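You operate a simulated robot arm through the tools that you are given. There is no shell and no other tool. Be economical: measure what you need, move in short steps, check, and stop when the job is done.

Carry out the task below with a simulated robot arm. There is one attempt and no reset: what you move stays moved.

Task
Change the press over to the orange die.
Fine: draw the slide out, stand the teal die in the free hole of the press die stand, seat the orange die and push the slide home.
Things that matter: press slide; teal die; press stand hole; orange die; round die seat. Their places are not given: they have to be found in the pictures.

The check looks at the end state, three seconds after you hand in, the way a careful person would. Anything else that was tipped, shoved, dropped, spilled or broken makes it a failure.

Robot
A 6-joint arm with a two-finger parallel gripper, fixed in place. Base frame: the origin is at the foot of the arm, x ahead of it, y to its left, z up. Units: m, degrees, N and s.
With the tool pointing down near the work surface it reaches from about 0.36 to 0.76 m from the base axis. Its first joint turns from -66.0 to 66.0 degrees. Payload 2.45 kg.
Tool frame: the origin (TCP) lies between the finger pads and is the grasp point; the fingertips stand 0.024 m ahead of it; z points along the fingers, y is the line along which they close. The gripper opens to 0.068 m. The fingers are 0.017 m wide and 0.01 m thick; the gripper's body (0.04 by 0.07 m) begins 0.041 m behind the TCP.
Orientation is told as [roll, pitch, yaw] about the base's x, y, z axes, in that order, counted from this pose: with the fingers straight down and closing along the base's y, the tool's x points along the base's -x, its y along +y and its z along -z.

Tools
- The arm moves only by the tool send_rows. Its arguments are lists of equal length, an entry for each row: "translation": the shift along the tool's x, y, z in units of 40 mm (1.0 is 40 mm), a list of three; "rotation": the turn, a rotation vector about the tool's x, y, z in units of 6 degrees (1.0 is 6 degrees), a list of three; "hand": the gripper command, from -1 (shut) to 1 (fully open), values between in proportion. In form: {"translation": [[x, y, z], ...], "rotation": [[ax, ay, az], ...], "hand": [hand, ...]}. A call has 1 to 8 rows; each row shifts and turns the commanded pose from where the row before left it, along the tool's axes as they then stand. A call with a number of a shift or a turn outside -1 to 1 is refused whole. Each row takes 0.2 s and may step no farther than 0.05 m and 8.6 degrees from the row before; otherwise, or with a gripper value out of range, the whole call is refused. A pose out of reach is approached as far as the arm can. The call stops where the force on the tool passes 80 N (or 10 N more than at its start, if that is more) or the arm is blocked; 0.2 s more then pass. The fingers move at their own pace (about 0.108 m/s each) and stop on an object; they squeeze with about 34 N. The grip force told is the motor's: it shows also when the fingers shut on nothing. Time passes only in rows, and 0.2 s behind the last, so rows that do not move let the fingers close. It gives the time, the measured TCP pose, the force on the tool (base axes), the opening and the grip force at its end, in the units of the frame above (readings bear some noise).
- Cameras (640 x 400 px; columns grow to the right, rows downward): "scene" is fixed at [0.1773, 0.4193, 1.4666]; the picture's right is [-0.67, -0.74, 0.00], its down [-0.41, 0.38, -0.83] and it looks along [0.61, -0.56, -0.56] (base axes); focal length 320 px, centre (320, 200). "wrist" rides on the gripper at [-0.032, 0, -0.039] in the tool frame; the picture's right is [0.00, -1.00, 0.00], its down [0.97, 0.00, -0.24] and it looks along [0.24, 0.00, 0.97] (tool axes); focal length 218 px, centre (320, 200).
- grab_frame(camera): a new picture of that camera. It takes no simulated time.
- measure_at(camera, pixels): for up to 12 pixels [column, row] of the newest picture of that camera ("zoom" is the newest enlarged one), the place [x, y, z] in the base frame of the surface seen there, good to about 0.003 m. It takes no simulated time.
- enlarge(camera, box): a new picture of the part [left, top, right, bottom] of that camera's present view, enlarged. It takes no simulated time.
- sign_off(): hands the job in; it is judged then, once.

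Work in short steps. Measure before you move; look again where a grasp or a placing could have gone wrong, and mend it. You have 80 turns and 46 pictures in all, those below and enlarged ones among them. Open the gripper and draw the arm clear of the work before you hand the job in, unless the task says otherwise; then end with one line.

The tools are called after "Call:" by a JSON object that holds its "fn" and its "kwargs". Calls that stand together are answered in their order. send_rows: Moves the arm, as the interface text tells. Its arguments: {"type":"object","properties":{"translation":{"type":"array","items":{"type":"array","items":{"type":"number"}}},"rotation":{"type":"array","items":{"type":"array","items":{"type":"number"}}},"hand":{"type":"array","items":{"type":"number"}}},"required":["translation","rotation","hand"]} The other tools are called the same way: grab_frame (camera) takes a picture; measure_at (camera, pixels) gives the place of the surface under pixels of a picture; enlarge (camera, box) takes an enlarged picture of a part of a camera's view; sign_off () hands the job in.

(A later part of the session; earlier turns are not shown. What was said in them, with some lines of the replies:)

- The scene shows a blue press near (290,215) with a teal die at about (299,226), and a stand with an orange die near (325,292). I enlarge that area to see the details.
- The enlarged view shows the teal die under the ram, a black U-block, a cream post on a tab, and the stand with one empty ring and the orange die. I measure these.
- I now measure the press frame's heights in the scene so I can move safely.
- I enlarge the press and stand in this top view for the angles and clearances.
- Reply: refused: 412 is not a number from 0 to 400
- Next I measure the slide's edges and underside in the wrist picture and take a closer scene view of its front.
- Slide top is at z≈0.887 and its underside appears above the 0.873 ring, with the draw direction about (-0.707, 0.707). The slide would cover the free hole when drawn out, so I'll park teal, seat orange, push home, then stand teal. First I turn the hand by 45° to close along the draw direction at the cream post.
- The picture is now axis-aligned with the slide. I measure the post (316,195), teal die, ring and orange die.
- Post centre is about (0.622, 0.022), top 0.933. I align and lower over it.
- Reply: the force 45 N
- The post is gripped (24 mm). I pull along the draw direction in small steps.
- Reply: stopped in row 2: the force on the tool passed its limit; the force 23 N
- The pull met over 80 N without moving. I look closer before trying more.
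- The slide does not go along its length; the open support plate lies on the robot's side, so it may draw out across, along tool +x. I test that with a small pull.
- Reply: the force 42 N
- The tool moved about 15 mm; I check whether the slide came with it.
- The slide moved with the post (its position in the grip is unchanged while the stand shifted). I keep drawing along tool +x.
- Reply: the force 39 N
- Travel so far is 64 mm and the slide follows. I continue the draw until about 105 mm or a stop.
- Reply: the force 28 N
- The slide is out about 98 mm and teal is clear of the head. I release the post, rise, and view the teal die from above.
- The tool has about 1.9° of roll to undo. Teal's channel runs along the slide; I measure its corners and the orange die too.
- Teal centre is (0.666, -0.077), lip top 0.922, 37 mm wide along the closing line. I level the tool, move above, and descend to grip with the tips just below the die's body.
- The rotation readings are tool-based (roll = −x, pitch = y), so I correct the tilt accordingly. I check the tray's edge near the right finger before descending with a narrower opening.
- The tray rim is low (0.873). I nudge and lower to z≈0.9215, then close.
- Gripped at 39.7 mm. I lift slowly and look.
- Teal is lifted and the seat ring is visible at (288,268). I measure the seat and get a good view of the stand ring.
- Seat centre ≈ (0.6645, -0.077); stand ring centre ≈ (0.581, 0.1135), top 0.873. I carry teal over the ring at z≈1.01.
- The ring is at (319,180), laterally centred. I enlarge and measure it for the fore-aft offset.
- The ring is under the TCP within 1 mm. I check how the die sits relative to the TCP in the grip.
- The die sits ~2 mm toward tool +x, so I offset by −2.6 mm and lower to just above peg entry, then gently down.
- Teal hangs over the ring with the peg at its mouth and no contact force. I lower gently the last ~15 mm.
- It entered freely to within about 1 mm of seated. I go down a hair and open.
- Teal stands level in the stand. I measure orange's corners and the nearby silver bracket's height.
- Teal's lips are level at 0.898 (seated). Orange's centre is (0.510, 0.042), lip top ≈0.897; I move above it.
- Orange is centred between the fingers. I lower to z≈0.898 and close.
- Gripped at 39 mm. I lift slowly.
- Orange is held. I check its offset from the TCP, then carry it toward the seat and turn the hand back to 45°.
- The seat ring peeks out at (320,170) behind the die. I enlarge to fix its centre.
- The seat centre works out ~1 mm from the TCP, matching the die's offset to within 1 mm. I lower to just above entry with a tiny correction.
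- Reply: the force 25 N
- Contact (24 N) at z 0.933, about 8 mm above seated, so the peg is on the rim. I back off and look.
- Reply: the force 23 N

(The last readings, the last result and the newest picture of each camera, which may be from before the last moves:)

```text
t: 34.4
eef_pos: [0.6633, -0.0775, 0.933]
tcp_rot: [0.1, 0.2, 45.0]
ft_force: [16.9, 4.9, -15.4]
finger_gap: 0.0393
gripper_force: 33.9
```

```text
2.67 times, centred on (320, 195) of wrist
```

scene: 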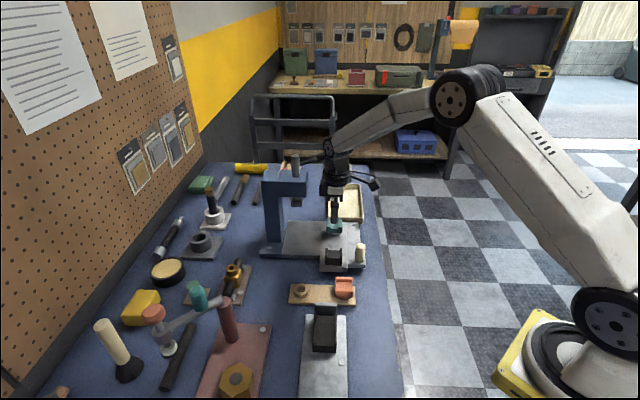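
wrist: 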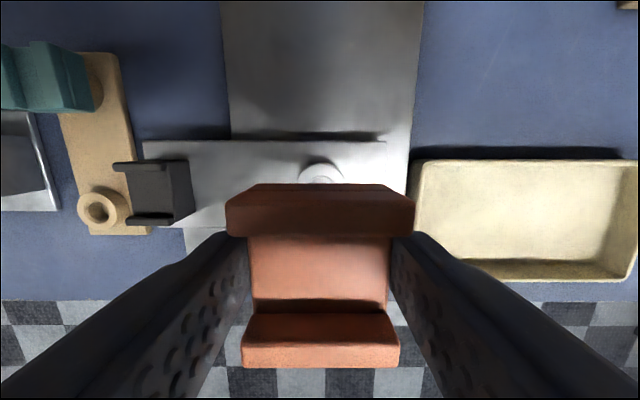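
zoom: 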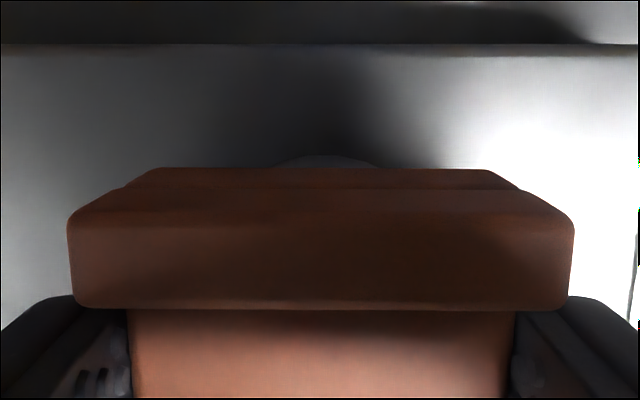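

Raising left it held with a side force, so the peg has started into the hole slightly cocked. I shift ~1.5 mm with that side force to relieve it, then press down gently.

Call:
{"fn": "send_rows", "kwargs": {"translation": [[-0.035, -0.02, 0.05], [0, 0, 0]], "rotation": [[0, 0, 0], [0, 0, 0]], "hand": [-1, -1]}}

```text
t: 35.0
eef_pos: [0.6645, -0.0769, 0.9312]
tcp_rot: [0.2, 0.3, 45.0]
ft_force: [-1.2, 4.1, 3.1]
finger_gap: 0.0392
gripper_force: 33.5
```

Side force is nearly gone and it slid lower, at (0.6645, -0.077). I press down in small steps.

Call:
{"fn": "send_rows", "kwargs": {"translation": [[0, 0.01, 0.06], [0, 0, 0.06], [0, 0, 0.05], [0, 0, 0]], "rotation": [[0, 0, 0], [0, 0, 0], [0, 0, 0], [0, 0, 0]], "hand": [-1, -1, -1, -1]}}

```text
t: 36.0
eef_pos: [0.6655, -0.078, 0.9243]
tcp_rot: [0.2, 0.3, 45.0]
ft_force: [0.6, 6.0, 1.4]
finger_gap: 0.0392
gripper_force: 34.1
```

z is 0.9243, about the expected seated height. I press 2 mm more to feel the seat.

Call:
{"fn": "send_rows", "kwargs": {"translation": [[0, 0, 0.05], [0, 0, 0]], "rotation": [[0, 0, 0], [0, 0, 0]], "hand": [-1, -1]}}

```text
t: 36.6
eef_pos: [0.6655, -0.0781, 0.9244]
tcp_rot: [0.0, 0.1, 45.0]
ft_force: [-6.4, 7.2, 18.2]
finger_gap: 0.039
gripper_force: 33.8
```

It is bottomed on the seat (18 N, no further motion). I release, rise and view it.

Call:
{"fn": "send_rows", "kwargs": {"translation": [[0, 0, -0.04], [0, 0, 0], [0, 0, 0], [0, 0, 0], [0, 0, -0.4], [0, 0, -0.9], [0, 0, -0.9]], "rotation": [[0, 0, 0], [0, 0, 0], [0, 0, 0], [0, 0, 0], [0, 0, 0], [0, 0, 0], [0, 0, 0]], "hand": [-1, 0.5, 0.5, 0.5, 0.5, 0.5, 0.5]}}

Call:
{"fn": "grab_frame", "kwargs": {"camera": "wrist"}}

Call:
{"fn": "enlarge", "kwargs": {"camera": "scene", "box": [280, 190, 376, 310]}}

```text
t: 38.2
eef_pos: [0.6646, -0.0774, 1.0131]
tcp_rot: [0.1, 0.2, 45.0]
ft_force: [0.6, 0.1, 0.0]
finger_gap: 0.0509
gripper_force: 0.1
```

```text
11 pictures are left
```

wrist: 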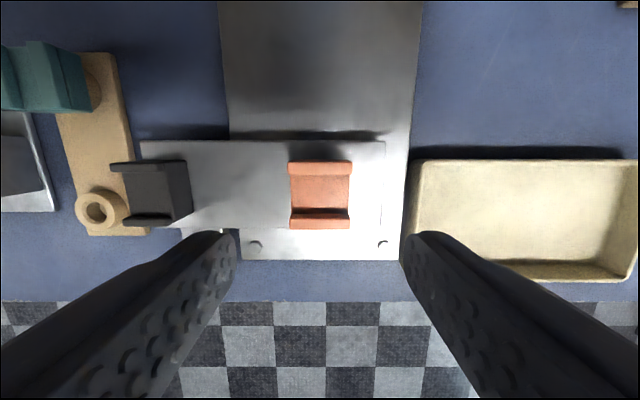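

```text
3.33 times, centred on (328, 250) of scene
```

zoom: 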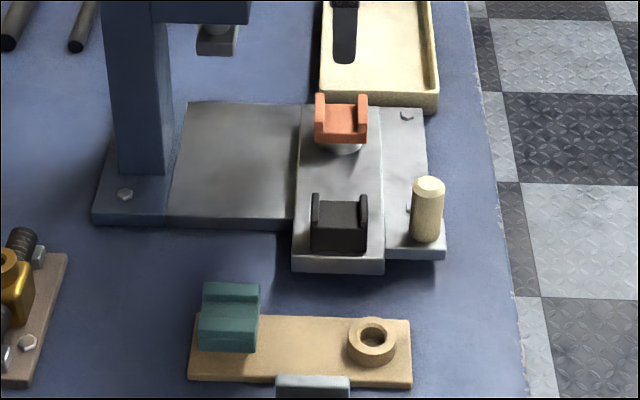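

Both dies sit level: orange on the round seat, teal in the stand. I go back over the post at (0.552, -0.049), lower and grip it.

Call:
{"fn": "send_rows", "kwargs": {"translation": [[0.5, 0.83, 0], [0.5, 0.83, 0], [0.5, 0.83, 0], [0, 0, 0.8], [0, 0, 0.8], [0, 0, 0.75], [0, 0, 0]], "rotation": [[0, 0, 0], [0, 0, 0], [0, 0, 0], [0, 0, 0], [0, 0, 0], [0, 0, 0], [0, 0, 0]], "hand": [1, 1, 1, 1, 1, 1, 1]}}

Call:
{"fn": "send_rows", "kwargs": {"translation": [[0, 0, 0], [0, 0, 0], [0, 0, 0]], "rotation": [[0, 0, 0], [0, 0, 0], [0, 0, 0]], "hand": [0, -1, -1]}}

```text
t: 39.8
eef_pos: [0.5507, -0.0492, 0.9196]
tcp_rot: [-0.1, 0.1, 45.0]
ft_force: [-0.2, -0.3, -1.1]
finger_gap: 0.0681
gripper_force: 0.0
```

```text
t: 40.6
eef_pos: [0.5505, -0.0496, 0.9185]
tcp_rot: [0.0, 0.1, 45.0]
ft_force: [2.8, -3.5, -6.1]
finger_gap: 0.0238
gripper_force: 40.0
```

Post gripped. I push the slide in along tool −x, about 10 mm per row.

Call:
{"fn": "send_rows", "kwargs": {"translation": [[-0.2, 0, 0], [-0.25, 0, 0], [-0.25, 0, 0], [-0.25, 0, 0], [-0.25, 0, 0], [-0.25, 0, 0], [-0.25, 0, 0], [-0.25, 0, 0]], "rotation": [[0, 0, 0], [0, 0, 0], [0, 0, 0], [0, 0, 0], [0, 0, 0], [0, 0, 0], [0, 0, 0], [0, 0, 0]], "hand": [-1, -1, -1, -1, -1, -1, -1, -1]}}

```text
t: 42.4
eef_pos: [0.6076, 0.0068, 0.9178]
tcp_rot: [0.0, 0.1, 45.0]
ft_force: [2.5, -4.3, 1.6]
finger_gap: 0.024
gripper_force: 39.5
```

v is 0.434, about 19 mm to go. I continue until the stop is felt.

Call:
{"fn": "send_rows", "kwargs": {"translation": [[-0.2, 0, 0], [-0.15, 0, 0], [-0.1, 0, 0], [-0.05, 0, 0], [-0.05, 0, 0]], "rotation": [[0, 0, 0], [0, 0, 0], [0, 0, 0], [0, 0, 0], [0, 0, 0]], "hand": [-1, -1, -1, -1, -1]}}

```text
t: 43.6
eef_pos: [0.6235, 0.0208, 0.9181]
tcp_rot: [0.0, 0.2, 45.0]
ft_force: [-6.9, -10.5, 13.1]
finger_gap: 0.0239
gripper_force: 40.4
```

It is at v 0.4556 (start 0.4538) with rising resistance. I press a little more to confirm the stop.

Call:
{"fn": "send_rows", "kwargs": {"translation": [[-0.05, 0, 0], [-0.05, 0, 0], [0, 0, 0]], "rotation": [[0, 0, 0], [0, 0, 0], [0, 0, 0]], "hand": [-1, -1, -1]}}

```text
t: 44.4
eef_pos: [0.6236, 0.0225, 0.9177]
tcp_rot: [0.3, 0.5, 44.8]
ft_force: [-31.2, -34.0, 35.8]
finger_gap: 0.024
gripper_force: 39.3
```

The stop is firm (46 N, no movement), so the slide is home. I relax the push, release and rise clear, then check.

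Call:
{"fn": "send_rows", "kwargs": {"translation": [[0.1, 0, 0], [0, 0, 0], [0, 0, 0], [0, 0, 0], [0, 0, -0.8], [0, 0, -0.9], [0, 0, -0.9]], "rotation": [[0, 0, 0], [0, 0, 0], [0, 0, 0], [0, 0, 0], [0, 0, 0], [0, 0, 0], [0, 0, 0]], "hand": [-1, 0, 1, 1, 1, 1, 1]}}

Call:
{"fn": "send_rows", "kwargs": {"translation": [[0.9, 0, -0.5], [0.9, 0, -0.5], [0.9, 0, -0.3], [0.9, 0, 0]], "rotation": [[0, 0, 0], [0, 0, 0], [0, 0, 0], [0, 0, 0]], "hand": [1, 1, 1, 1]}}

Call:
{"fn": "grab_frame", "kwargs": {"camera": "scene"}}

Call:
{"fn": "enlarge", "kwargs": {"camera": "scene", "box": [240, 210, 400, 310]}}

Call:
{"fn": "measure_at", "kwargs": {"camera": "zoom", "pixels": [[322, 136], [232, 58], [218, 228], [210, 32], [255, 32], [215, 170]]}}

```text
t: 46.0
eef_pos: [0.6218, 0.0189, 1.0193]
tcp_rot: [0.1, 0.2, 45.0]
ft_force: [-0.1, -0.5, -0.2]
finger_gap: 0.068
gripper_force: 0.2
```

```text
t: 47.0
eef_pos: [0.5185, -0.0812, 1.0734]
tcp_rot: [0.1, 0.2, 44.9]
ft_force: [-0.2, 0.0, 0.6]
finger_gap: 0.0678
gripper_force: 0.1
```

```text
9 pictures are left
```

scene: 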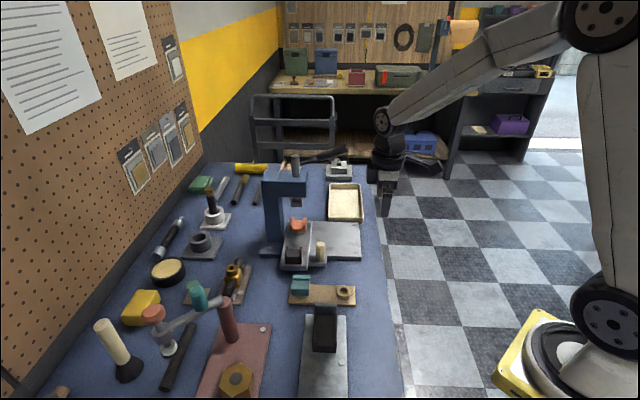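

```text
4.00 times, centred on (320, 260) of scene
```

zoom: 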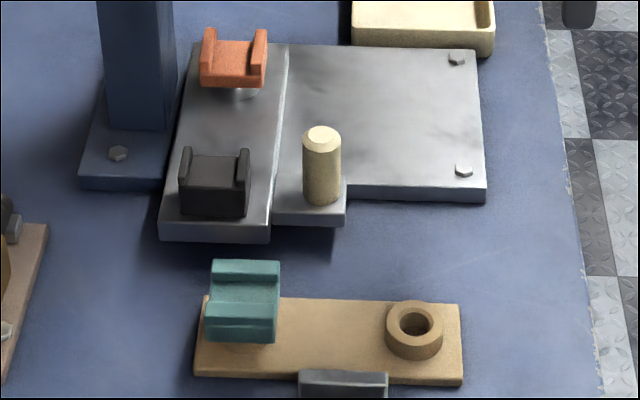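

```text
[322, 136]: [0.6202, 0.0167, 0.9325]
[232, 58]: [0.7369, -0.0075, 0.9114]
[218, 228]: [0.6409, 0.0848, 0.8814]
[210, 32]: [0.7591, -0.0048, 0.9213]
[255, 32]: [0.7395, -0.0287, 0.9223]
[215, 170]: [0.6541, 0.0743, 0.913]
```

The slide is in the same position as at the start, with post, bar and orange die on the same pixels. Teal stands in the stand and the hand is open and clear, so I hand in.

Call:
{"fn": "sign_off", "kwargs": {}}

```text
The job is handed in.
```

The press is changed over: the orange die is on the round seat, the teal die stands in the stand's free hole, and the slide is pushed home to its stop. The gripper is open and clear of the work, and the final picture showed nothing else disturbed.
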